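You operate a simulated robot arm through the tools that you are given. There is no shell and no other tool.

The job below is to be done with a simulated two-armed robot. You get a single attempt, and the scene is never put back.

Task
Hold the yellow bucket on the top of the grey bench steady with one hand and put the battery pack labelled "95 %" from the service table in it with the other. Then put the clear glass on the metal plate. Then put the large wooden bung on top of the silver tape. Then turn the die dial to 35. Then take the green oil can and put it on the air filter on the shelf of the grey bench. Then take the white terminal block on the top of the grey bench and put it away on the lower shelf of the relay bench. Then put one of the plain disc anodes from the shelf of the steel workbench on the red rubber ring. Then take the distilled water bottle and leave it on top of the red bilge pump. Then open the stores drawer. Keep to this order. Set down upright: clear glass, large wooden bung, green oil can, distilled water bottle.

Only the result counts: the job must be done as asked and must still hold three seconds after the hand-in. Knocking over, shifting, dropping, spilling or breaking anything else fails it.

Robot
Two 7-joint arms with two-finger parallel grippers on one trunk, on a base that moves. Base frame: it is fixed to the floor where the robot stands at the start and does not move with it; the origin is under the middle of the robot, x ahead of it, y to its left, z up. Units: mm, rad, N and s.
The left shoulder is at the start at [110, 169, 1526], the right one opposite. Each reaches about 988 mm from its shoulder. Places, roughly: air filter (15x11x2 cm) [-1100, -2600, 500]; battery pack [750, 0, 1000]; clear glass (7x7x8 cm) [3000, -2300, 900]; die dial [-1200, -2300, 900]; distilled water bottle [750, 2500, 500]; green oil can (6x7x13 cm) [-1000, -2200, 500]; large wooden bung (5x5x9 cm) [1500, -700, 500]; lower shelf of the relay bench (82x24 cm) [1040, 1020, 460]; metal plate (15x11x2 cm) [1300, -700, 500]; plain disc anode (6x6x3 cm) [-900, -700, 500]; red bilge pump [3250, -1000, 750]; red rubber ring (10x10x2 cm) [1300, -900, 500]; silver tape (9x9x5 cm) [1300, -300, 500]; stores drawer [100, -3500, 800]; white terminal block (8x3x2 cm) [-900, -2600, 900]; yellow bucket (15x15x15 cm) [-1000, -2400, 900]. Payload 1.57 kg a hand.
The tool frame of a hand sits at the grasp point between the pads (the TCP): z along the fingers, y along the line on which they close. The tips reach 30 mm beyond it. Largest opening 80 mm; finger width 17, thickness 12; the body of the gripper, 40 by 82 mm, starts 80 mm behind the TCP.
Orientation is that of the tool frame in the base frame, as a unit quaternion [x, y, z, w]. With the fingers straight down and closing along the base's y, the tool's x points along the base's -x, its y along +y and its z along -z.

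Tools
- The arms move only by the tool apply_moves. It takes "left_moves", "right_moves" or both (then of equal length, played together; a hand with none holds still); each is a list that holds one entry, the list of rows, each a list of 7 numbers: the shift along the base's x, y, z in mm, then the turn, a rotation vector about the base's x, y, z in rad, then the finger opening in mm, from 0 to 80. In form: [[[tx, ty, tz, rx, ry, rz, jaw], ...]]. A call has 1 to 20 rows; each row is the pose to reach, as a shift and turn from the pose commanded when the call began. Rows are played at 5 a second. More than 50 mm and 0.15 rad between two rows, or a gripper value outside its range, and nothing of the call is played. A pose out of reach is approached as far as the arm can. The call stops where the force on the tool passes 40 N (or 10 N more than at its start, if that is more) or the arm is blocked; 0.2 s more then pass. Each finger travels about 72 mm/s and halts on what it meets, pressing with about 29 N; the grip force reading is that of the motor and also rises with nothing between the fingers. The clock runs only during rows and for 0.2 s after the last one: add rows that repeat a pose to give the fingers time. The reply holds the time, the measured pose of the TCP, the force on the tool along the base axes, the opening and the grip force, in the units named above and with some noise, with the torque about the TCP (base axes, N m) and any sound that the robot's microphone picked up.
- Cameras (640 x 400 px; columns grow to the right, rows downward): "scene" is now at [100.8, -64.3, 1696.1]; the picture's right is [-0.95, -0.33, 0.00], its down [-0.28, 0.82, -0.49] and it looks along [0.16, -0.47, -0.87] (base axes); focal length 231 px, centre (320, 200). "left" rides on the left gripper at [72, 7, -122] in its tool frame; the picture's right is [-0.09, 1.00, 0.00], its down [-0.84, -0.08, -0.54] and it looks along [-0.54, -0.05, 0.84] (tool axes); focal length 238 px, centre (320, 200). "right" rides on the right gripper at [72, -7, -122] in its tool frame; the picture's right is [0.09, 1.00, 0.00], its down [-0.84, 0.08, -0.54] and it looks along [-0.54, 0.05, 0.84] (tool axes); focal length 238 px, centre (320, 200). There is no depth. A picture from a camera that has moved, and an enlarged one, comes with that camera's place and axes in the base frame and with its lens.
- get_image(camera): a new picture of that camera. No time passes.
- move_column(by): slides the trunk up (or, below 0, down) by that many mm; the arms and the scene camera ride with it, the base frame stays. It gives what a move gives, with no picture.
- drive_base(legs): drives the robot by 1 to 6 legs, each [ahead, left, turn to the left] in mm, mm and rad, along the robot's own axes; the way and the turn of a leg run together, so that a leg with both is an arc; at most 1500 mm and 3.142 rad a leg. The arms and the cameras ride along, it lands a little off, and it stops where it bumps. It gives what a move gives.
- head_to(pan, tilt): turns the head with the scene camera to pan (to the left, within 1.501 rad either way) and tilt (down, from -0.506 to 1.204), counted from straight ahead of the robot. It gives what a move gives.
- close_up(camera, box): a new picture of the part [left, top, right, bottom] of that camera's present view, enlarged. No time passes.
- job_done(): hands the job in; it is judged then, once.

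Places have to be worked out from the pictures, the camera data and where the tool is seen. Open the grippers and draw the arms clear of the work before you hand the job in, unless the task says otherwise.

The tools are called as name(argument=value, ...) on one line, values as JSON. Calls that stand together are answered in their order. apply_moves: Moves the arms, as the interface text tells. Its arguments: {"type":"object","properties":{"left_moves":{"type":"array"},"right_moves":{"type":"array"}},"required":[]} The other tools are called the same way: move_column (by) moves the trunk up or down; drive_base (legs) drives the base; head_to (pan, tilt) turns the head that bears the scene camera; get_image (camera) takes a picture; close_up (camera, box) takes an enlarged picture of a part of a camera's view; job_done () hands the job in.

At the start:

```text
time_s: 0.0
left_tcp_pos: [617.8, -76.6, 1085.2]
left_tcp_rot: [0.001, 1.0, 0.0, 0.0]
left_force: [0.2, -0.6, -0.6]
left_moment: [0.0, 0.03, -0.03]
left_width: 79.9
left_grasp_force: 0.1
right_tcp_pos: [417.2, -576.8, 1047.1]
right_tcp_rot: [0.0, 1.0, 0.0, 0.001]
right_force: [-1.0, -1.2, -0.9]
right_moment: [0.0, 0.02, -0.01]
right_width: 80.0
right_grasp_force: 0.0
trunk travel left (down, up): [-840.0, 50.0]
robot x, y, heading: [2.2, -0.4, 0.001]
head pan, tilt (commanded): [-1.239, 1.056]
```

scene: 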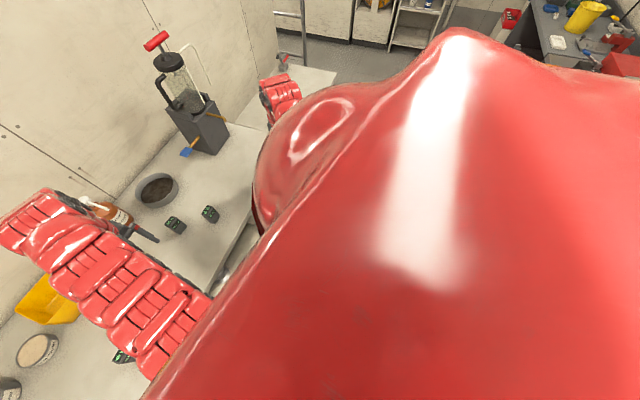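
right: 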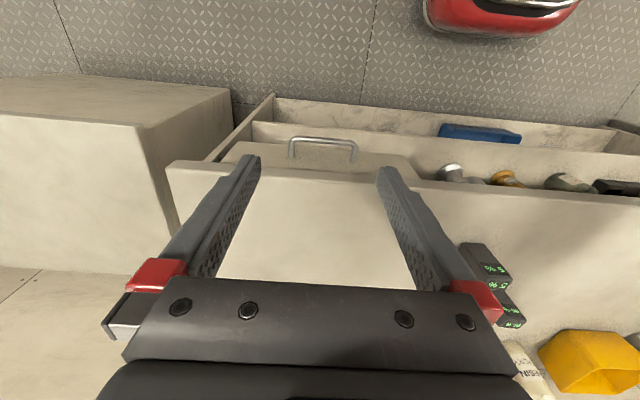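
left: 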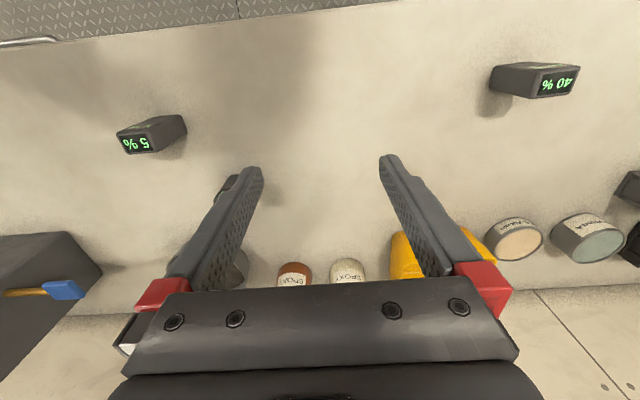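

I'll start by surveying the scene: turn the head to look straight ahead at the service table.

head_to(pan=0.0, tilt=0.7)

```text
time_s: 1.4
left_tcp_pos: [617.1, -76.2, 1086.2]
left_tcp_rot: [0.0, 1.0, 0.0, 0.0]
left_force: [0.1, 0.5, 0.6]
left_moment: [0.02, 0.03, -0.01]
left_width: 80.2
left_grasp_force: 0.0
right_tcp_pos: [417.7, -576.2, 1047.5]
right_tcp_rot: [0.0, 1.0, 0.0, 0.001]
right_force: [-0.9, 0.0, 0.4]
right_moment: [-0.01, -0.02, 0.01]
right_width: 80.0
right_grasp_force: 0.0
trunk travel left (down, up): [-840.0, 50.0]
robot x, y, heading: [0.9, 0.8, 0.002]
head pan, tilt (commanded): [0.0, 0.7]
```

The head has turned; now I take the picture of the service table.

get_image(camera="scene")

get_image(camera="left")

get_image(camera="right")

```text
taken
camera scene: at [164.2, -1.9, 1723.2], right [0.0, -1.0, 0.0], down [-0.64, 0.0, -0.76], along [0.76, 0.0, -0.64], focal length 231 px, centre (320, 200)
```

scene: 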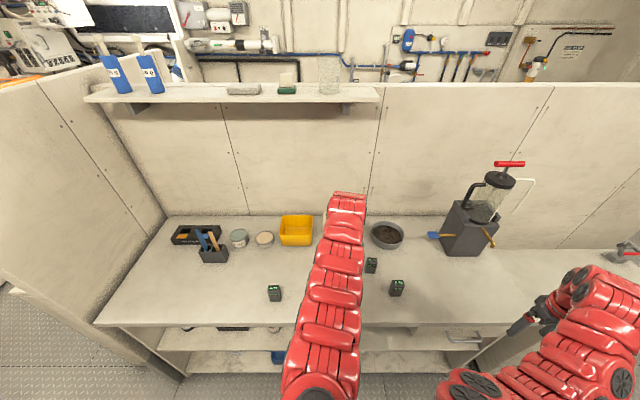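

```text
taken
camera left: at [545.6, -69.3, 1207.4], right [0.09, 1.0, 0.0], down [0.84, -0.08, 0.54], along [0.54, -0.05, -0.84], focal length 238 px, centre (320, 200)
```

left: 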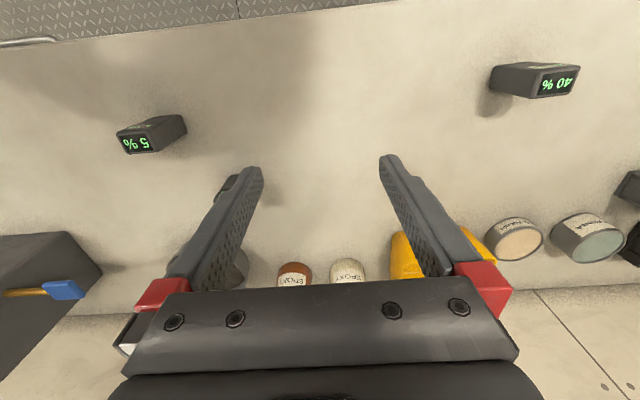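

```text
taken
camera right: at [344.5, -582.1, 1167.7], right [-0.09, 1.0, 0.0], down [0.84, 0.08, 0.54], along [0.54, 0.05, -0.84], focal length 238 px, centre (320, 200)
```

right: 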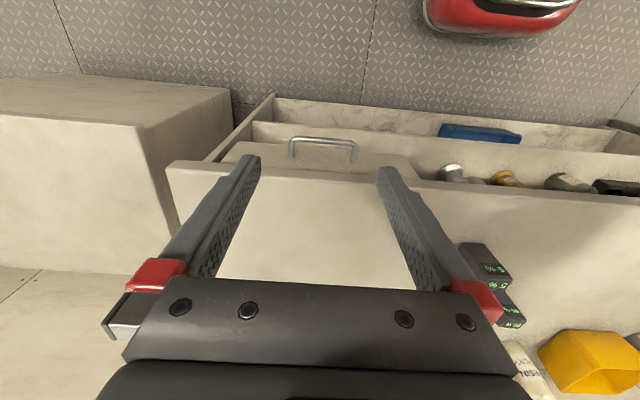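

Three battery packs are visible on the table; I zoom in to read their displays.

close_up(camera="scene", box=[240, 240, 440, 320])

close_up(camera="right", box=[440, 220, 600, 340])

close_up(camera="left", box=[80, 60, 280, 220])

```text
3.20 times, centred on (340, 280) of scene
camera zoom: at [164.2, -1.9, 1723.2], right [0.0, -1.0, 0.0], down [-0.64, 0.0, -0.76], along [0.76, 0.0, -0.64], focal length 739 px, centre (256, -56)
```

zoom: 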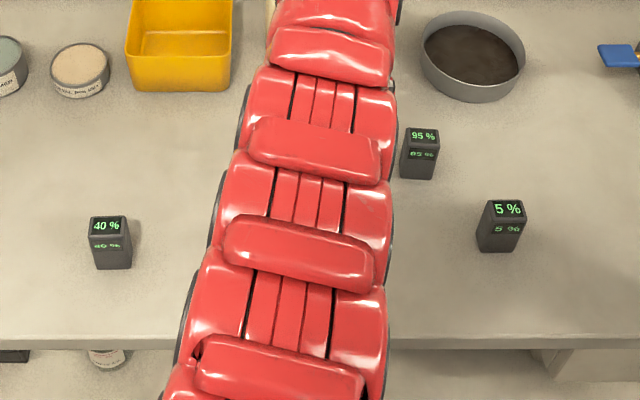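

```text
3.33 times, centred on (520, 280) of right
camera zoom: at [344.5, -582.1, 1167.7], right [-0.09, 1.0, 0.0], down [0.84, 0.08, 0.54], along [0.54, 0.05, -0.84], focal length 794 px, centre (-347, -67)
```

zoom: 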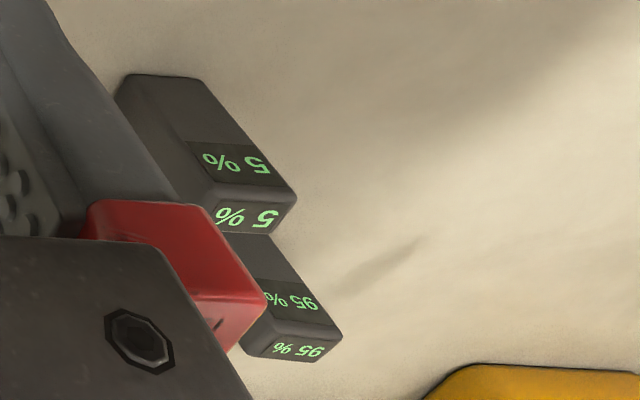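

```text
2.50 times, centred on (180, 140) of left
camera zoom: at [545.6, -69.3, 1207.4], right [0.09, 1.0, 0.0], down [0.84, -0.08, 0.54], along [0.54, -0.05, -0.84], focal length 596 px, centre (670, 350)
```

zoom: 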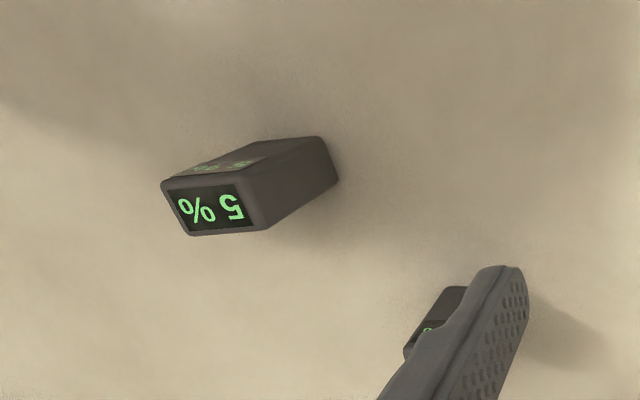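

The "95 %" pack is at roughly (720, -212), top about z=937. Before grasping, I survey the room.

head_to(pan=-1.4, tilt=0.35)

get_image(camera="scene")

head_to(pan=-0.7, tilt=0.2)

get_image(camera="scene")

head_to(pan=0.7, tilt=0.3)

get_image(camera="scene")

head_to(pan=1.45, tilt=0.3)

get_image(camera="scene")

```text
time_s: 3.0
left_tcp_pos: [616.6, -75.7, 1085.0]
left_tcp_rot: [0.001, 1.0, -0.001, 0.0]
left_force: [0.2, 0.0, -0.5]
left_moment: [0.0, -0.01, -0.01]
left_width: 80.1
left_grasp_force: 0.1
right_tcp_pos: [417.4, -576.0, 1047.2]
right_tcp_rot: [-0.001, 1.0, 0.0, 0.001]
right_force: [0.1, -1.0, -0.5]
right_moment: [-0.02, 0.01, 0.0]
right_width: 80.0
right_grasp_force: 0.2
trunk travel left (down, up): [-840.0, 50.0]
robot x, y, heading: [0.9, -0.5, -0.003]
head pan, tilt (commanded): [-1.4, 0.351]
```

```text
taken
camera scene: at [95.2, -93.5, 1754.6], right [-0.99, -0.17, 0.0], down [-0.06, 0.34, -0.94], along [0.16, -0.93, -0.34], focal length 231 px, centre (320, 200)
```

scene: 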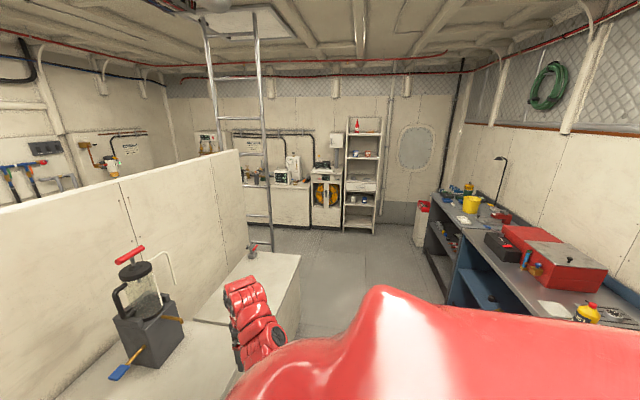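

```text
time_s: 4.0
left_tcp_pos: [617.5, -76.5, 1086.7]
left_tcp_rot: [0.001, 1.0, 0.0, 0.0]
left_force: [-0.1, 0.7, 0.0]
left_moment: [0.01, 0.0, 0.01]
left_width: 80.0
left_grasp_force: 0.1
right_tcp_pos: [416.6, -577.1, 1046.7]
right_tcp_rot: [0.0, 1.0, 0.0, 0.001]
right_force: [-0.5, -0.8, 0.0]
right_moment: [0.0, 0.03, -0.02]
right_width: 80.2
right_grasp_force: 0.1
trunk travel left (down, up): [-840.0, 50.0]
robot x, y, heading: [2.3, -2.2, 0.003]
head pan, tilt (commanded): [-0.7, 0.201]
```

```text
taken
camera scene: at [150.5, -61.9, 1768.6], right [-0.64, -0.76, 0.0], down [-0.15, 0.13, -0.98], along [0.75, -0.63, -0.2], focal length 231 px, centre (320, 200)
```

scene: 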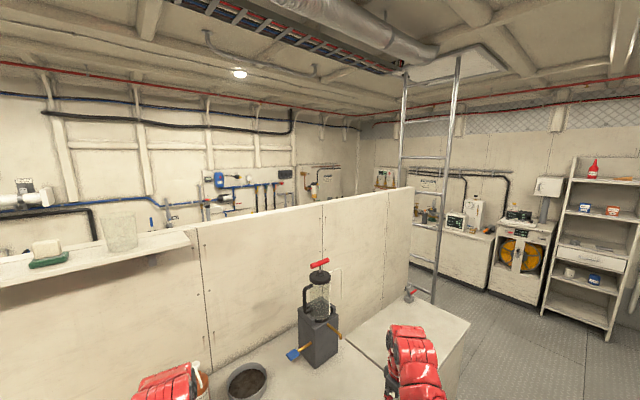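

```text
time_s: 5.6
left_tcp_pos: [616.7, -76.7, 1085.7]
left_tcp_rot: [0.0, 1.0, 0.0, 0.0]
left_force: [0.7, 0.3, -1.1]
left_moment: [-0.01, -0.01, -0.01]
left_width: 80.0
left_grasp_force: 0.0
right_tcp_pos: [417.5, -575.4, 1046.5]
right_tcp_rot: [0.0, 1.0, 0.0, 0.001]
right_force: [0.6, 0.0, 0.6]
right_moment: [0.02, 0.02, 0.03]
right_width: 79.9
right_grasp_force: 0.1
trunk travel left (down, up): [-840.0, 50.0]
robot x, y, heading: [2.6, -0.4, 0.004]
head pan, tilt (commanded): [0.7, 0.3]
```

```text
taken
camera scene: at [150.8, 58.3, 1759.3], right [0.64, -0.77, 0.0], down [-0.23, -0.19, -0.96], along [0.73, 0.61, -0.3], focal length 231 px, centre (320, 200)
```

scene: 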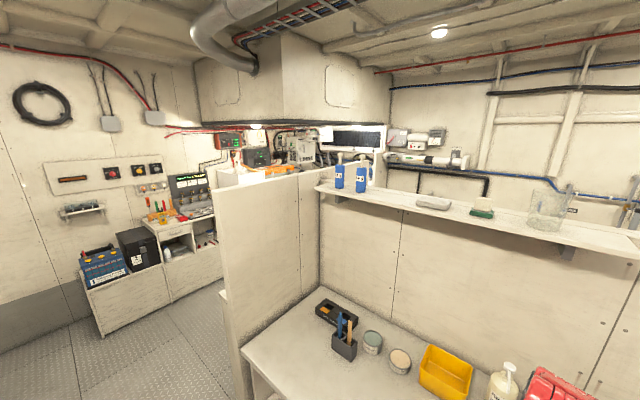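

```text
time_s: 6.7
left_tcp_pos: [617.0, -75.1, 1085.5]
left_tcp_rot: [0.002, 1.0, 0.0, 0.0]
left_force: [1.0, -0.2, -0.3]
left_moment: [0.03, -0.02, 0.01]
left_width: 80.1
left_grasp_force: 0.1
right_tcp_pos: [417.8, -576.1, 1046.7]
right_tcp_rot: [0.0, 1.0, 0.001, 0.001]
right_force: [0.9, -0.2, -1.1]
right_moment: [0.01, 0.01, -0.02]
right_width: 80.0
right_grasp_force: 0.0
trunk travel left (down, up): [-840.0, 50.0]
robot x, y, heading: [-0.3, 2.4, 0.003]
head pan, tilt (commanded): [1.45, 0.3]
```

```text
taken
camera scene: at [90.6, 90.9, 1759.3], right [0.99, -0.12, 0.0], down [-0.04, -0.29, -0.96], along [0.12, 0.95, -0.3], focal length 231 px, centre (320, 200)
```

scene: 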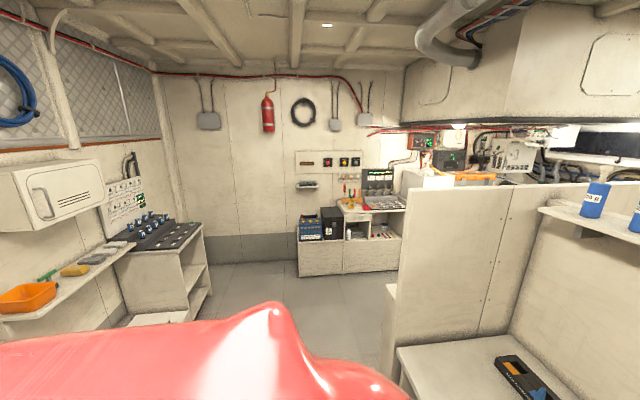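

The room layout is clear. Now I move the left hand above the "95 %" pack at (720, -212) to see it closely.

apply_moves(left_moves=[[[40, -20, 0, 0, 0, 0, 80], [75, -50, 0, 0, 0, 0, 80], [103, -90, 0, 0, 0, 0, 80], [103, -136, 0, 0, 0, 0, 80]]])

get_image(camera="left")

```text
time_s: 7.7
left_tcp_pos: [662.9, -107.3, 1086.9]
left_tcp_rot: [0.0, 1.0, 0.0, 0.0]
left_force: [0.3, 0.8, 0.0]
left_moment: [-0.04, 0.02, -0.01]
left_width: 80.2
left_grasp_force: 0.1
left hand out of reach, approached as far as the arm can: row 2, 3, 4
right_tcp_pos: [418.6, -574.2, 1047.4]
right_tcp_rot: [0.0, 1.0, -0.001, 0.0]
right_force: [0.4, 0.9, 0.2]
right_moment: [-0.02, 0.06, 0.0]
right_width: 80.1
right_grasp_force: 0.0
trunk travel left (down, up): [-840.0, 50.0]
robot x, y, heading: [-1.8, -0.2, 0.003]
head pan, tilt (commanded): [1.45, 0.3]
```

```text
taken
camera left: at [591.0, -99.8, 1208.9], right [0.09, 1.0, 0.0], down [0.84, -0.08, 0.54], along [0.54, -0.05, -0.84], focal length 238 px, centre (320, 200)
```

left: 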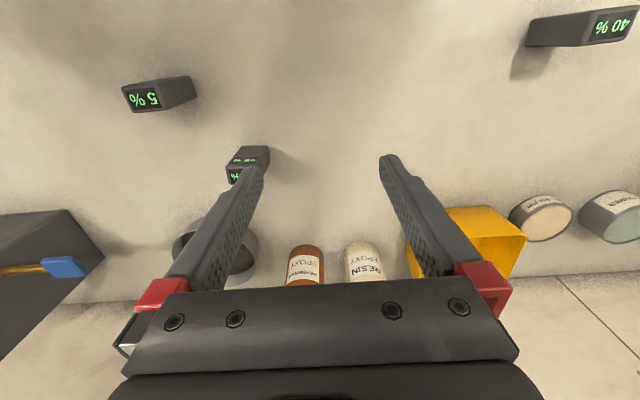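

The left arm can't reach; the right shoulder is nearer to the pack. I pull the left hand back to the left, bring the right hand over in front of the pack, then drive a bit closer.

apply_moves(left_moves=[[[-30, 35, 0, 0, 0, 0, 80], [-60, 70, 0, 0, 0, 0, 80], [-90, 105, 0, 0, 0, 0, 80], [-120, 140, 0, 0, 0, 0, 80], [-150, 175, 0, 0, 0, 0, 80], [-180, 210, 0, 0, 0, 0, 80], [-200, 240, 0, 0, 0, 0, 80], [-200, 240, 0, 0, 0, 0, 80]]], right_moves=[[[0, 45, 10, 0, 0, 0, 80], [0, 90, 20, 0, 0, 0, 80], [0, 135, 30, 0, 0, 0, 80], [20, 180, 40, 0, 0, 0, 80], [40, 225, 40, 0, 0, 0, 80], [60, 270, 40, 0, 0, 0, 80], [80, 315, 40, 0, 0, 0, 80], [100, 360, 40, 0, 0, 0, 80]]])

drive_base(legs=[[70, 0, 0]])

head_to(pan=0.0, tilt=0.8)

get_image(camera="scene")

get_image(camera="right")

```text
refused: row 4 steps farther than a row can; nothing moved
```

```text
time_s: 8.7
left_tcp_pos: [728.6, -109.2, 1089.1]
left_tcp_rot: [0.001, 1.0, 0.001, 0.002]
left_force: [-0.3, 0.2, -0.8]
left_moment: [0.02, -0.04, 0.0]
left_width: 80.0
left_grasp_force: 0.1
right_tcp_pos: [486.1, -575.6, 1047.5]
right_tcp_rot: [0.0, 1.0, 0.0, 0.002]
right_force: [-1.1, -0.2, -1.1]
right_moment: [0.04, -0.01, 0.01]
right_width: 79.9
right_grasp_force: 0.0
trunk travel left (down, up): [-840.0, 50.0]
robot x, y, heading: [69.9, -1.7, 0.005]
head pan, tilt (commanded): [1.45, 0.3]
```

```text
time_s: 10.2
left_tcp_pos: [731.0, -107.8, 1087.6]
left_tcp_rot: [0.001, 1.0, 0.0, 0.0]
left_force: [0.9, -0.3, -0.5]
left_moment: [-0.02, -0.01, -0.02]
left_width: 80.0
left_grasp_force: 0.0
right_tcp_pos: [486.1, -574.5, 1047.0]
right_tcp_rot: [0.0, 1.0, 0.0, 0.0]
right_force: [0.8, 0.6, 0.1]
right_moment: [-0.01, -0.03, -0.02]
right_width: 80.2
right_grasp_force: 0.0
trunk travel left (down, up): [-840.0, 50.0]
robot x, y, heading: [68.1, -0.4, -0.0]
head pan, tilt (commanded): [0.0, 0.799]
```

```text
taken
camera scene: at [228.9, -1.6, 1715.1], right [0.0, -1.0, 0.0], down [-0.72, 0.0, -0.7], along [0.7, 0.0, -0.72], focal length 231 px, centre (320, 200)
```

scene: 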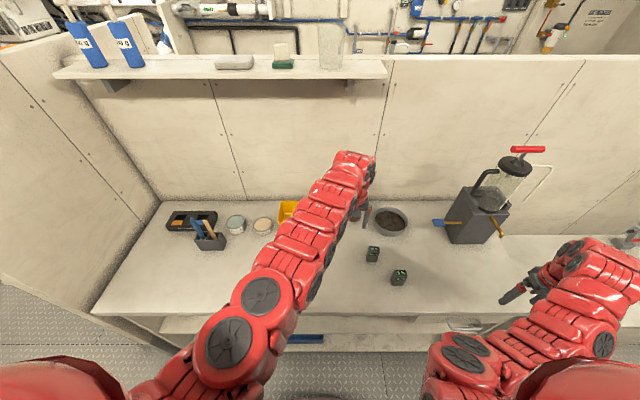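

```text
taken
camera right: at [413.5, -582.1, 1167.9], right [-0.09, 1.0, 0.0], down [0.84, 0.08, 0.54], along [0.54, 0.05, -0.84], focal length 238 px, centre (320, 200)
```

right: 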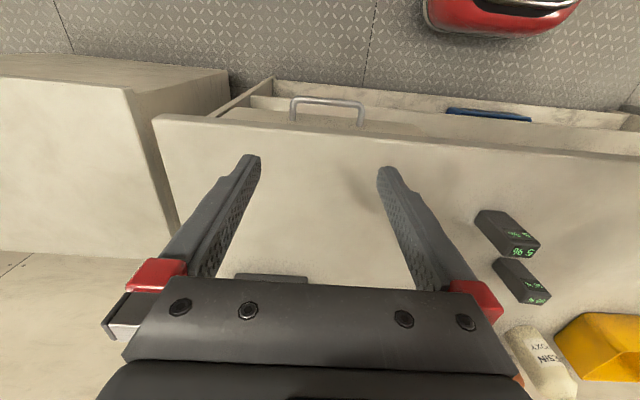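

The drive put the base at x≈68. One row step was too long; I redo the moves with smaller steps.

apply_moves(left_moves=[[[-30, 35, 0, 0, 0, 0, 80], [-60, 70, 0, 0, 0, 0, 80], [-90, 105, 0, 0, 0, 0, 80], [-120, 140, 0, 0, 0, 0, 80], [-150, 175, 0, 0, 0, 0, 80], [-180, 210, 0, 0, 0, 0, 80], [-200, 240, 0, 0, 0, 0, 80], [-200, 240, 0, 0, 0, 0, 80]]], right_moves=[[[0, 45, 10, 0, 0, 0, 80], [0, 90, 20, 0, 0, 0, 80], [0, 135, 30, 0, 0, 0, 80], [10, 180, 40, 0, 0, 0, 80], [20, 225, 40, 0, 0, 0, 80], [30, 270, 40, 0, 0, 0, 80], [40, 315, 40, 0, 0, 0, 80], [55, 360, 40, 0, 0, 0, 80]]])

get_image(camera="right")

get_image(camera="scene")

```text
time_s: 12.1
left_tcp_pos: [694.4, 123.2, 1031.1]
left_tcp_rot: [0.0, 1.0, 0.0, -0.001]
left_force: [-0.2, 0.0, 0.0]
left_moment: [-0.03, 0.01, -0.01]
left_width: 79.9
left_grasp_force: 0.1
left hand out of reach, approached as far as the arm can: row 3, 4, 5, 6, 7, 8
right_tcp_pos: [509.3, -220.8, 1051.2]
right_tcp_rot: [0.002, 1.0, 0.006, 0.011]
right_force: [0.2, -0.3, 0.3]
right_moment: [0.02, 0.0, 0.0]
right_width: 80.0
right_grasp_force: 0.0
right hand out of reach, approached as far as the arm can: row 1, 2, 3, 4, 5, 6, 7, 8
trunk travel left (down, up): [-840.0, 50.0]
robot x, y, heading: [67.0, -2.2, -0.005]
head pan, tilt (commanded): [0.0, 0.799]
```

```text
taken
camera right: at [434.5, -226.5, 1169.4], right [-0.09, 1.0, 0.01], down [0.83, 0.07, 0.56], along [0.56, 0.06, -0.83], focal length 238 px, centre (320, 200)
```

right: 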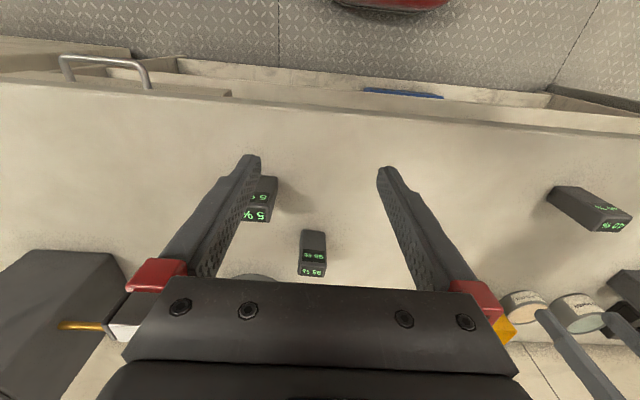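

```text
taken
camera scene: at [230.4, -0.6, 1714.9], right [0.0, -1.0, 0.0], down [-0.72, 0.0, -0.7], along [0.7, 0.0, -0.72], focal length 231 px, centre (320, 200)
```

scene: 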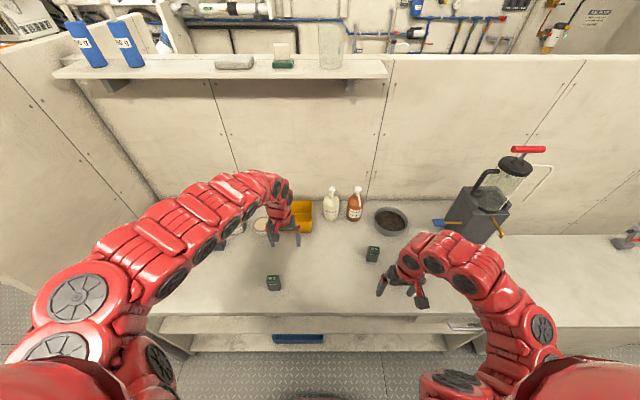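

The 95 % pack appears at about (717, -210) from the right camera too, consistent. I move the right hand over it, keeping the height.

apply_moves(right_moves=[[[42, 2, 10, 0, 0, 0, 80], [84, 4, 20, 0, 0, 0, 80], [126, 6, 20, 0, 0, 0, 80], [168, 8, 20, 0, 0, 0, 80], [208, 9, 20, 0, 0, 0, 80], [208, 9, 20, 0, 0, 0, 80]]])

get_image(camera="right")

```text
time_s: 13.4
left_tcp_pos: [693.4, 124.1, 1031.0]
left_tcp_rot: [0.001, 1.0, 0.0, -0.001]
left_force: [-0.4, 0.5, 0.2]
left_moment: [0.0, -0.02, 0.0]
left_width: 80.0
left_grasp_force: 0.1
right_tcp_pos: [720.4, -208.1, 1066.4]
right_tcp_rot: [0.0, 1.0, -0.001, 0.001]
right_force: [0.4, -0.2, -0.4]
right_moment: [-0.02, 0.0, -0.01]
right_width: 79.9
right_grasp_force: 0.1
right hand out of reach, approached as far as the arm can: row 1, 2, 3, 4
trunk travel left (down, up): [-840.0, 50.0]
robot x, y, heading: [70.7, 1.6, -0.0]
head pan, tilt (commanded): [0.0, 0.799]
```

```text
taken
camera right: at [647.9, -214.9, 1187.2], right [-0.09, 1.0, 0.0], down [0.84, 0.08, 0.54], along [0.54, 0.05, -0.84], focal length 238 px, centre (320, 200)
```

right: 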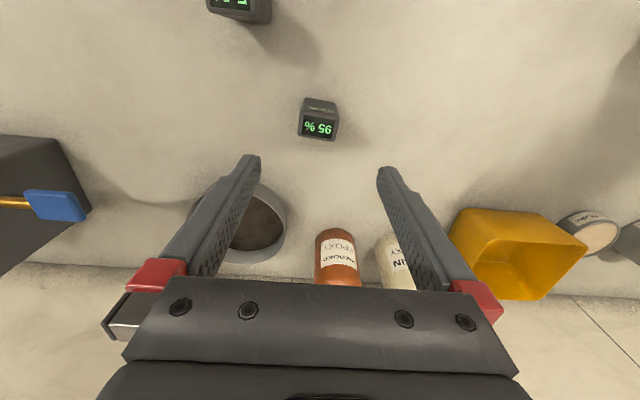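

The pack's top centre is at about (717, -211); the gripper is nearly centred. I descend to TCP z≈918 and close on it.

apply_moves(right_moves=[[[-3, -2, -45, 0, 0, 0, 80], [-3, -2, -90, 0, 0, 0, 80], [-3, -2, -125, 0, 0, 0, 80], [-3, -2, -150, 0, 0, 0, 80], [-3, -2, -150, 0, 0, 0, 80]]])

get_image(camera="right")

get_image(camera="scene")

```text
time_s: 14.7
left_tcp_pos: [693.4, 122.8, 1031.3]
left_tcp_rot: [0.001, 1.0, 0.001, 0.0]
left_force: [0.5, -0.3, -0.7]
left_moment: [0.01, -0.04, -0.01]
left_width: 79.8
left_grasp_force: 0.1
right_tcp_pos: [714.1, -212.8, 918.2]
right_tcp_rot: [0.001, 1.0, 0.0, 0.001]
right_force: [0.3, 0.3, -0.2]
right_moment: [0.0, 0.0, 0.02]
right_width: 79.8
right_grasp_force: 0.1
trunk travel left (down, up): [-840.0, 50.0]
robot x, y, heading: [66.7, 2.6, -0.001]
head pan, tilt (commanded): [0.0, 0.799]
```

```text
taken
camera right: at [641.6, -217.8, 1039.1], right [-0.09, 1.0, 0.0], down [0.84, 0.08, 0.54], along [0.54, 0.05, -0.84], focal length 238 px, centre (320, 200)
```

right: 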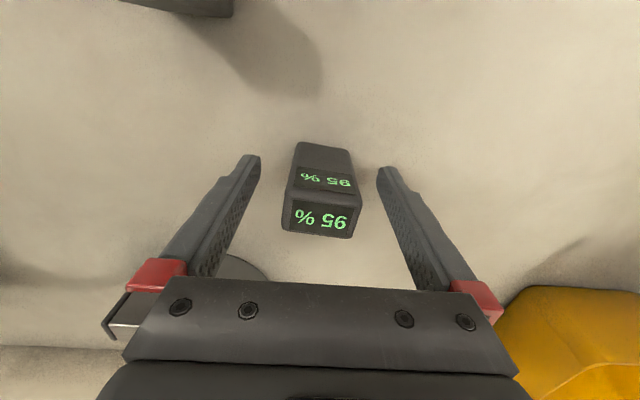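

```text
taken
camera scene: at [229.3, -1.0, 1715.0], right [0.0, -1.0, 0.0], down [-0.72, 0.0, -0.7], along [0.7, 0.0, -0.72], focal length 231 px, centre (320, 200)
```

scene: 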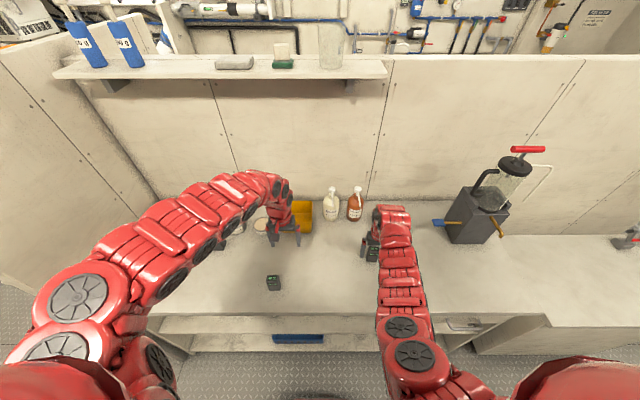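

The pack sits between the pads. I close the gripper and lift slightly.

apply_moves(right_moves=[[[2, 2, 0, 0, 0, 0, 60], [2, 2, 0, 0, 0, 0, 40], [2, 2, 0, 0, 0, 0, 20], [2, 2, 0, 0, 0, 0, 10], [2, 2, 0, 0, 0, 0, 10], [2, 2, 20, 0, 0, 0, 10], [2, 2, 60, 0, 0, 0, 10]]])

get_image(camera="right")

```text
time_s: 16.2
left_tcp_pos: [692.9, 122.7, 1032.1]
left_tcp_rot: [0.001, 1.0, 0.0, -0.001]
left_force: [-0.6, -0.9, 0.0]
left_moment: [0.0, 0.01, 0.01]
left_width: 79.7
left_grasp_force: 0.0
right_tcp_pos: [717.7, -210.7, 976.6]
right_tcp_rot: [0.001, 1.0, 0.0, 0.001]
right_force: [0.2, 1.0, -1.9]
right_moment: [0.01, 0.03, 0.0]
right_width: 42.8
right_grasp_force: 29.4
trunk travel left (down, up): [-840.0, 50.0]
robot x, y, heading: [65.7, 0.3, 0.004]
head pan, tilt (commanded): [0.0, 0.799]
```

```text
taken
camera right: at [643.7, -216.5, 1097.3], right [-0.09, 1.0, 0.0], down [0.84, 0.08, 0.54], along [0.54, 0.05, -0.84], focal length 238 px, centre (320, 200)
```

right: 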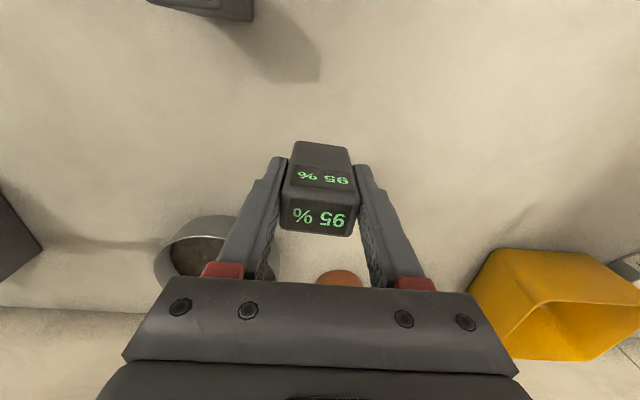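

The 95 % pack is held (opening 42.8 mm). I raise both hands well above the table items before backing away.

apply_moves(left_moves=[[[0, 0, 30, 0, 0, 0, 80], [0, 0, 60, 0, 0, 0, 80], [0, 0, 90, 0, 0, 0, 80], [0, 0, 110, 0, 0, 0, 80], [0, 0, 110, 0, 0, 0, 80]]], right_moves=[[[0, 0, 40, 0, 0, 0, 10], [0, 0, 80, 0, 0, 0, 10], [0, 0, 120, 0, 0, 0, 10], [0, 0, 160, 0, 0, 0, 10], [0, 0, 160, 0, 0, 0, 10]]])

get_image(camera="scene")

```text
time_s: 17.4
left_tcp_pos: [713.0, 104.7, 1138.1]
left_tcp_rot: [0.001, 1.0, 0.0, -0.002]
left_force: [0.4, -0.7, 0.0]
left_moment: [0.04, -0.02, 0.01]
left_width: 80.1
left_grasp_force: 0.2
left hand out of reach, approached as far as the arm can: row 1, 2, 3, 4, 5
right_tcp_pos: [714.7, -210.9, 1138.5]
right_tcp_rot: [-0.001, 1.0, 0.0, 0.001]
right_force: [0.3, -0.8, -1.4]
right_moment: [0.04, 0.02, -0.02]
right_width: 42.5
right_grasp_force: 29.5
trunk travel left (down, up): [-840.0, 50.0]
robot x, y, heading: [66.0, 0.8, -0.004]
head pan, tilt (commanded): [0.0, 0.799]
```

```text
taken
camera scene: at [230.3, -2.1, 1714.8], right [0.0, -1.0, 0.0], down [-0.72, 0.0, -0.7], along [0.7, 0.0, -0.72], focal length 231 px, centre (320, 200)
```

scene: 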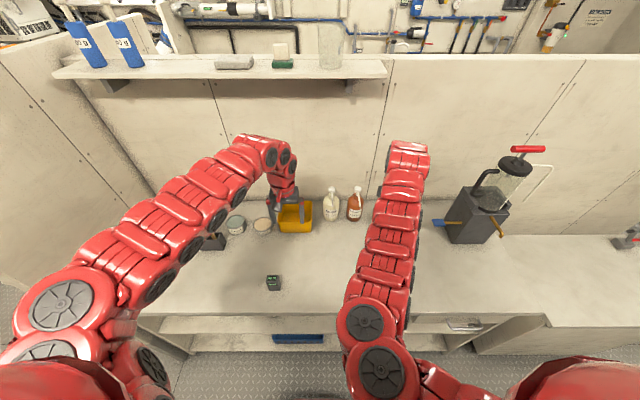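

Both hands are up at z≈1138. I back off 220 mm and turn right to face −y.

drive_base(legs=[[-220, 0, 0], [0, 0, -1.571]])

head_to(pan=0.0, tilt=0.35)

get_image(camera="scene")

head_to(pan=-0.9, tilt=0.5)

get_image(camera="scene")

```text
time_s: 22.9
left_tcp_pos: [-24.3, -639.0, 1138.5]
left_tcp_rot: [0.696, 0.718, 0.002, -0.002]
left_force: [0.8, 0.0, -0.6]
left_moment: [0.0, 0.01, 0.0]
left_width: 80.3
left_grasp_force: 0.1
right_tcp_pos: [-339.4, -651.3, 1139.6]
right_tcp_rot: [0.695, 0.719, -0.001, 0.001]
right_force: [-0.1, 0.5, -0.8]
right_moment: [0.03, 0.04, -0.03]
right_width: 41.7
right_grasp_force: 28.6
trunk travel left (down, up): [-840.0, 50.0]
robot x, y, heading: [-148.5, -4.5, -1.534]
head pan, tilt (commanded): [0.0, 0.799]
```

```text
time_s: 23.8
left_tcp_pos: [-24.5, -638.2, 1137.7]
left_tcp_rot: [0.695, 0.719, 0.001, -0.001]
left_force: [0.2, -0.8, 0.7]
left_moment: [0.01, 0.0, 0.0]
left_width: 80.1
left_grasp_force: 0.1
right_tcp_pos: [-339.5, -650.3, 1139.4]
right_tcp_rot: [0.695, 0.719, -0.001, 0.0]
right_force: [0.8, 0.1, -1.3]
right_moment: [-0.03, 0.01, 0.02]
right_width: 41.6
right_grasp_force: 29.7
trunk travel left (down, up): [-840.0, 50.0]
robot x, y, heading: [-152.1, -2.6, -1.535]
head pan, tilt (commanded): [0.0, 0.351]
```

```text
taken
camera scene: at [-146.3, -174.8, 1754.5], right [-1.0, -0.03, 0.0], down [-0.01, 0.34, -0.94], along [0.03, -0.94, -0.34], focal length 231 px, centre (320, 200)
```

scene: 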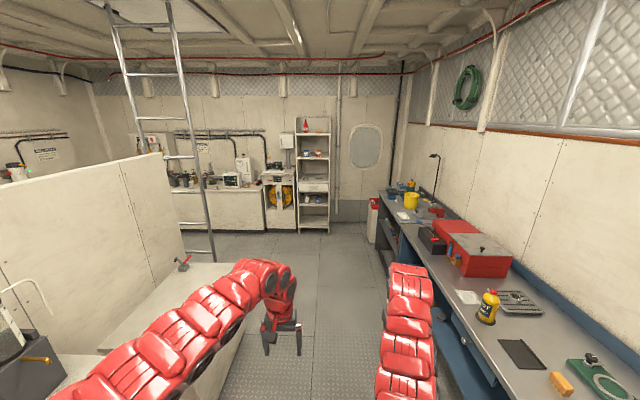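

```text
time_s: 25.0
left_tcp_pos: [-23.7, -639.4, 1138.2]
left_tcp_rot: [0.695, 0.719, 0.002, -0.001]
left_force: [0.7, 0.6, 0.0]
left_moment: [0.06, 0.01, 0.03]
left_width: 80.1
left_grasp_force: 0.2
right_tcp_pos: [-340.2, -650.8, 1139.4]
right_tcp_rot: [0.696, 0.718, 0.0, 0.001]
right_force: [0.6, -0.7, -2.0]
right_moment: [0.03, -0.01, -0.01]
right_width: 41.8
right_grasp_force: 28.9
trunk travel left (down, up): [-840.0, 50.0]
robot x, y, heading: [-151.2, 1.0, -1.536]
head pan, tilt (commanded): [-0.901, 0.499]
```

```text
taken
camera scene: at [-218.8, -140.8, 1740.9], right [-0.65, 0.76, 0.0], down [0.36, 0.31, -0.88], along [-0.67, -0.57, -0.48], focal length 231 px, centre (320, 200)
```

scene: 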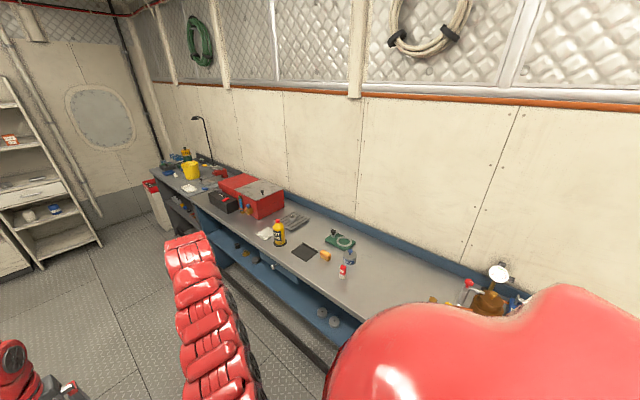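

The bench front edge is at about x≈−830. I drive along the aisle to y≈−2350 and then turn to face the bench.

drive_base(legs=[[1200, 0, 0], [1150, 0, 0], [0, 0, -1.57]])

head_to(pan=0.0, tilt=0.6)

get_image(camera="scene")

```text
time_s: 40.5
left_tcp_pos: [-688.1, -2448.2, 1138.4]
left_tcp_rot: [1.0, 0.0, 0.002, 0.0]
left_force: [0.3, 0.0, 0.8]
left_moment: [0.02, 0.01, -0.02]
left_width: 79.9
left_grasp_force: 0.1
right_tcp_pos: [-689.3, -2131.5, 1139.5]
right_tcp_rot: [1.0, 0.001, -0.001, 0.001]
right_force: [-1.3, -0.9, -1.4]
right_moment: [0.01, -0.03, 0.01]
right_width: 41.7
right_grasp_force: 28.6
trunk travel left (down, up): [-840.0, 50.0]
robot x, y, heading: [-41.8, -2343.2, -3.139]
head pan, tilt (commanded): [-0.901, 0.499]
```

```text
time_s: 41.7
left_tcp_pos: [-687.8, -2447.0, 1138.0]
left_tcp_rot: [1.0, -0.001, 0.002, 0.0]
left_force: [0.2, -0.4, -0.4]
left_moment: [0.03, 0.01, 0.01]
left_width: 80.4
left_grasp_force: 0.0
right_tcp_pos: [-689.5, -2131.4, 1139.1]
right_tcp_rot: [1.0, 0.0, -0.001, 0.0]
right_force: [-0.5, -0.2, -1.8]
right_moment: [-0.03, 0.03, 0.0]
right_width: 41.5
right_grasp_force: 29.1
trunk travel left (down, up): [-840.0, 50.0]
robot x, y, heading: [-44.8, -2343.4, -3.144]
head pan, tilt (commanded): [0.0, 0.6]
```

```text
taken
camera scene: at [-214.5, -2344.1, 1731.8], right [0.0, 1.0, 0.0], down [0.57, 0.0, -0.82], along [-0.82, 0.0, -0.57], focal length 231 px, centre (320, 200)
```

scene: 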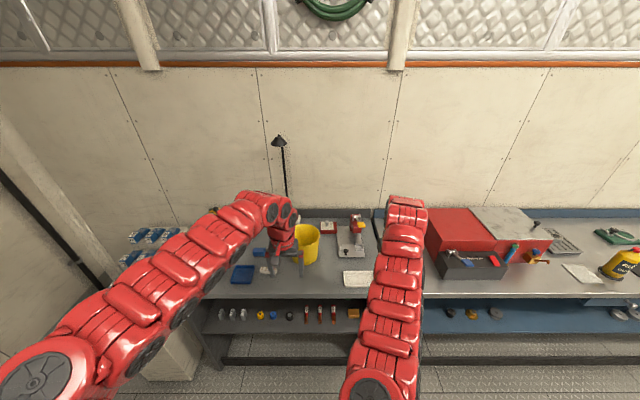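

I'm facing the grey bench; I zoom in on the bench top and shelf.

close_up(camera="scene", box=[180, 200, 400, 340])

get_image(camera="left")

get_image(camera="right")

```text
2.86 times, centred on (290, 270) of scene
camera zoom: at [-214.5, -2344.1, 1731.8], right [0.0, 1.0, 0.0], down [0.57, 0.0, -0.82], along [-0.82, 0.0, -0.57], focal length 660 px, centre (406, 0)
```

zoom: 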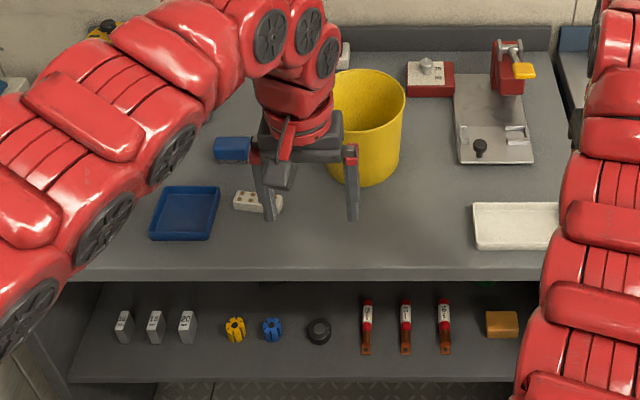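

```text
taken
camera left: at [-616.2, -2454.3, 1259.7], right [-0.09, -1.0, 0.0], down [-0.84, 0.08, 0.54], along [-0.54, 0.05, -0.84], focal length 238 px, centre (320, 200)
```

left: 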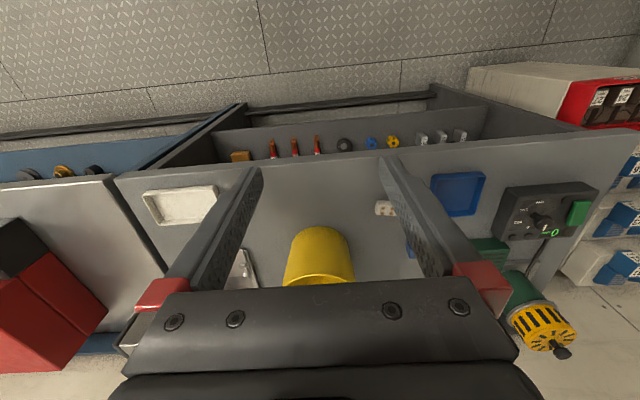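

```text
taken
camera right: at [-617.7, -2124.1, 1260.5], right [0.09, -1.0, 0.0], down [-0.84, -0.08, 0.54], along [-0.54, -0.05, -0.84], focal length 238 px, centre (320, 200)
```

right: 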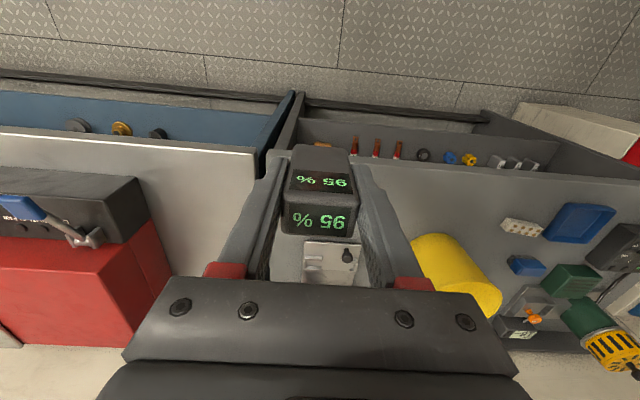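

The bucket's rim seems to be around (-1003, -2405) with the bench top near z≈850. The left hand hides part of it; I move the left hand aside to see it properly.

apply_moves(left_moves=[[[0, -45, 0, 0, 0, 0, 80], [0, -90, 0, 0, 0, 0, 80], [0, -135, 0, 0, 0, 0, 80], [0, -180, 0, 0, 0, 0, 80], [0, -180, 0, 0, 0, 0, 80]]])

close_up(camera="scene", box=[180, 200, 400, 340])

get_image(camera="left")

```text
time_s: 42.9
left_tcp_pos: [-689.1, -2625.2, 1138.4]
left_tcp_rot: [1.0, -0.001, 0.001, 0.0]
left_force: [-0.3, 0.0, -0.4]
left_moment: [-0.02, 0.01, 0.01]
left_width: 80.2
left_grasp_force: 0.0
right_tcp_pos: [-689.3, -2131.0, 1138.9]
right_tcp_rot: [1.0, 0.0, 0.0, 0.0]
right_force: [0.3, 0.4, -1.4]
right_moment: [-0.02, -0.01, -0.04]
right_width: 41.8
right_grasp_force: 29.8
trunk travel left (down, up): [-840.0, 50.0]
robot x, y, heading: [-45.5, -2340.3, -3.143]
head pan, tilt (commanded): [0.0, 0.6]
```

```text
2.86 times, centred on (290, 270) of scene
camera zoom: at [-214.5, -2343.3, 1731.8], right [0.0, 1.0, 0.0], down [0.57, 0.0, -0.82], along [-0.82, 0.0, -0.57], focal length 660 px, centre (406, 0)
```

zoom: 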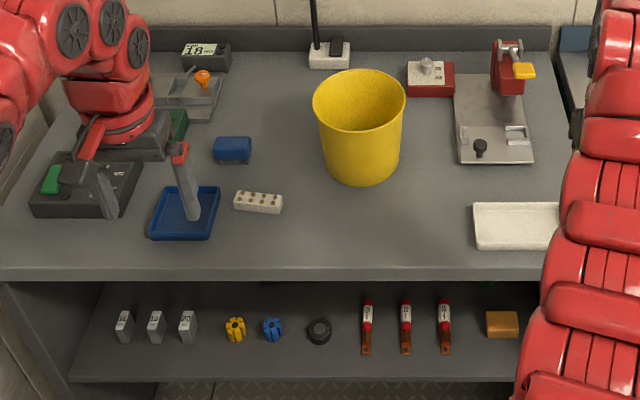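

```text
taken
camera left: at [-617.8, -2632.7, 1260.1], right [-0.09, -1.0, 0.0], down [-0.84, 0.08, 0.54], along [-0.54, 0.05, -0.84], focal length 238 px, centre (320, 200)
```

left: 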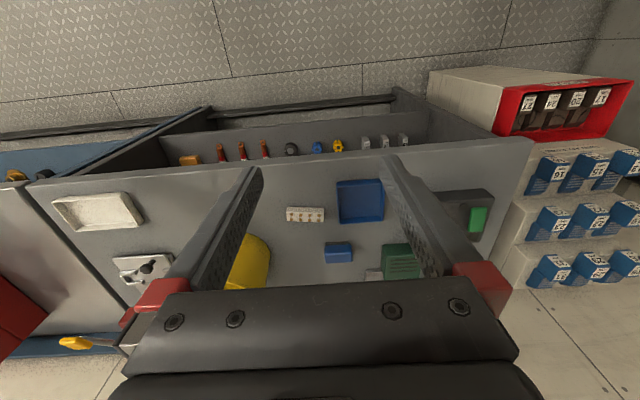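

With the view clear: bucket rim centre ≈(-1001, -2417), rim z≈998, bench top ≈848. I drive 290 mm closer with hands high.

drive_base(legs=[[290, 0, 0]])

get_image(camera="scene")

get_image(camera="left")

get_image(camera="right")

```text
time_s: 44.9
left_tcp_pos: [-971.5, -2629.9, 1139.1]
left_tcp_rot: [1.0, 0.002, 0.001, 0.0]
left_force: [-0.3, 0.4, 0.6]
left_moment: [0.0, 0.05, -0.02]
left_width: 80.1
left_grasp_force: 0.0
right_tcp_pos: [-973.0, -2134.4, 1140.5]
right_tcp_rot: [1.0, 0.001, -0.002, 0.0]
right_force: [-0.8, 0.8, -0.7]
right_moment: [0.01, -0.02, -0.01]
right_width: 41.7
right_grasp_force: 29.1
trunk travel left (down, up): [-840.0, 50.0]
robot x, y, heading: [-328.6, -2346.7, -3.131]
head pan, tilt (commanded): [0.0, 0.6]
```

```text
taken
camera scene: at [-497.1, -2345.6, 1732.0], right [0.0, 1.0, 0.0], down [0.56, 0.0, -0.83], along [-0.83, 0.0, -0.56], focal length 231 px, centre (320, 200)
```

scene: 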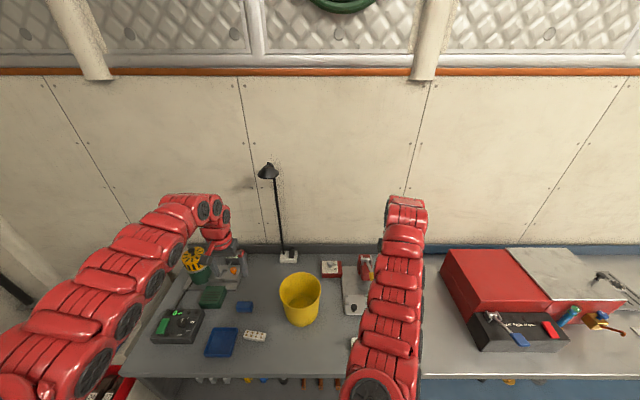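

```text
taken
camera left: at [-899.7, -2636.3, 1260.6], right [-0.09, -1.0, 0.0], down [-0.84, 0.07, 0.54], along [-0.54, 0.05, -0.84], focal length 238 px, centre (320, 200)
```

left: 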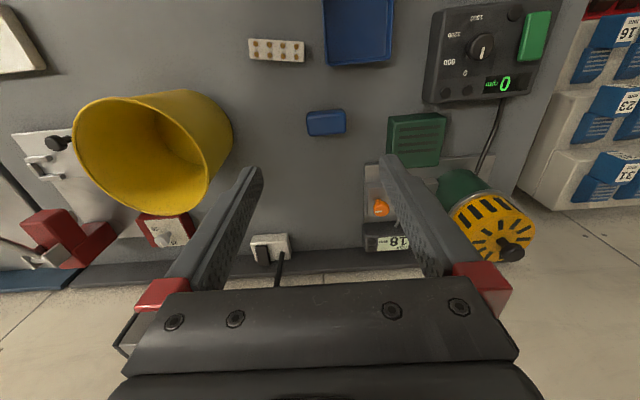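

```text
taken
camera right: at [-901.8, -2127.3, 1261.2], right [0.1, -1.0, 0.0], down [-0.84, -0.08, 0.54], along [-0.54, -0.05, -0.84], focal length 238 px, centre (320, 200)
```

right: 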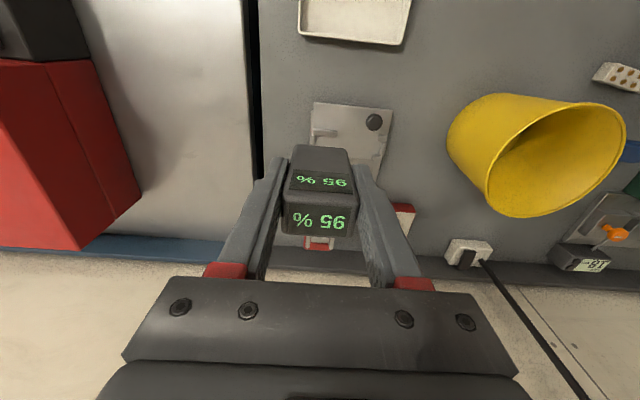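

Rim centre estimates agree: about (-995, -2416, 998). I move the left hand above the bucket's left wall (y≈−2489), opening 50, and check.

apply_moves(left_moves=[[[-6, 38, 0, 0, 0, 0, 70], [-12, 76, 0, 0, 0, 0, 60], [-18, 110, 0, 0, 0, 0, 50], [-23, 141, 0, 0, 0, 0, 50], [-23, 141, -40, 0, 0, 0, 50], [-23, 141, -70, 0, 0, 0, 50], [-23, 141, -70, 0, 0, 0, 50]]])

get_image(camera="left")

get_image(camera="right")

close_up(camera="scene", box=[220, 220, 400, 340])

```text
time_s: 46.5
left_tcp_pos: [-994.6, -2488.6, 1067.7]
left_tcp_rot: [1.0, 0.001, 0.001, 0.001]
left_force: [0.2, 0.3, 0.1]
left_moment: [0.0, -0.02, 0.03]
left_width: 50.0
left_grasp_force: 0.1
right_tcp_pos: [-974.1, -2134.6, 1139.8]
right_tcp_rot: [1.0, 0.001, -0.001, 0.0]
right_force: [-0.4, 0.4, -1.1]
right_moment: [-0.01, 0.01, -0.02]
right_width: 41.6
right_grasp_force: 29.0
trunk travel left (down, up): [-840.0, 50.0]
robot x, y, heading: [-328.0, -2347.5, -3.137]
head pan, tilt (commanded): [0.0, 0.6]
```

```text
taken
camera left: at [-922.7, -2495.7, 1190.3], right [-0.09, -1.0, 0.0], down [-0.84, 0.08, 0.54], along [-0.54, 0.05, -0.84], focal length 238 px, centre (320, 200)
```

left: 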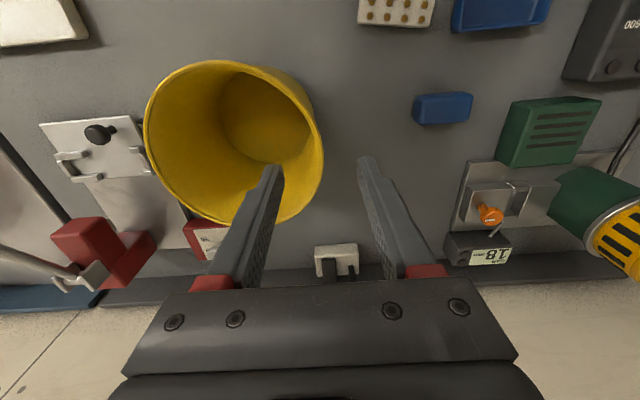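

```text
taken
camera right: at [-902.6, -2127.0, 1260.8], right [0.1, -1.0, 0.0], down [-0.84, -0.08, 0.54], along [-0.54, -0.05, -0.84], focal length 238 px, centre (320, 200)
```

right: 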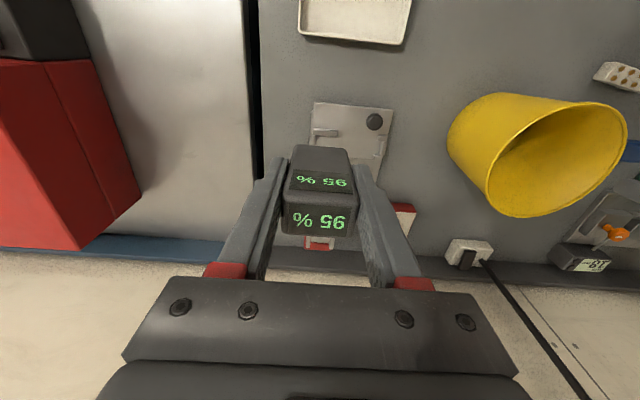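

```text
3.33 times, centred on (310, 280) of scene
camera zoom: at [-498.3, -2345.2, 1731.9], right [0.0, 1.0, 0.0], down [0.56, 0.0, -0.83], along [-0.83, 0.0, -0.56], focal length 770 px, centre (353, -67)
```

zoom: 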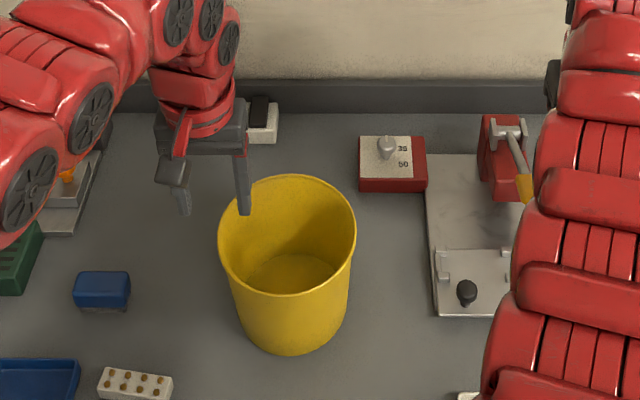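

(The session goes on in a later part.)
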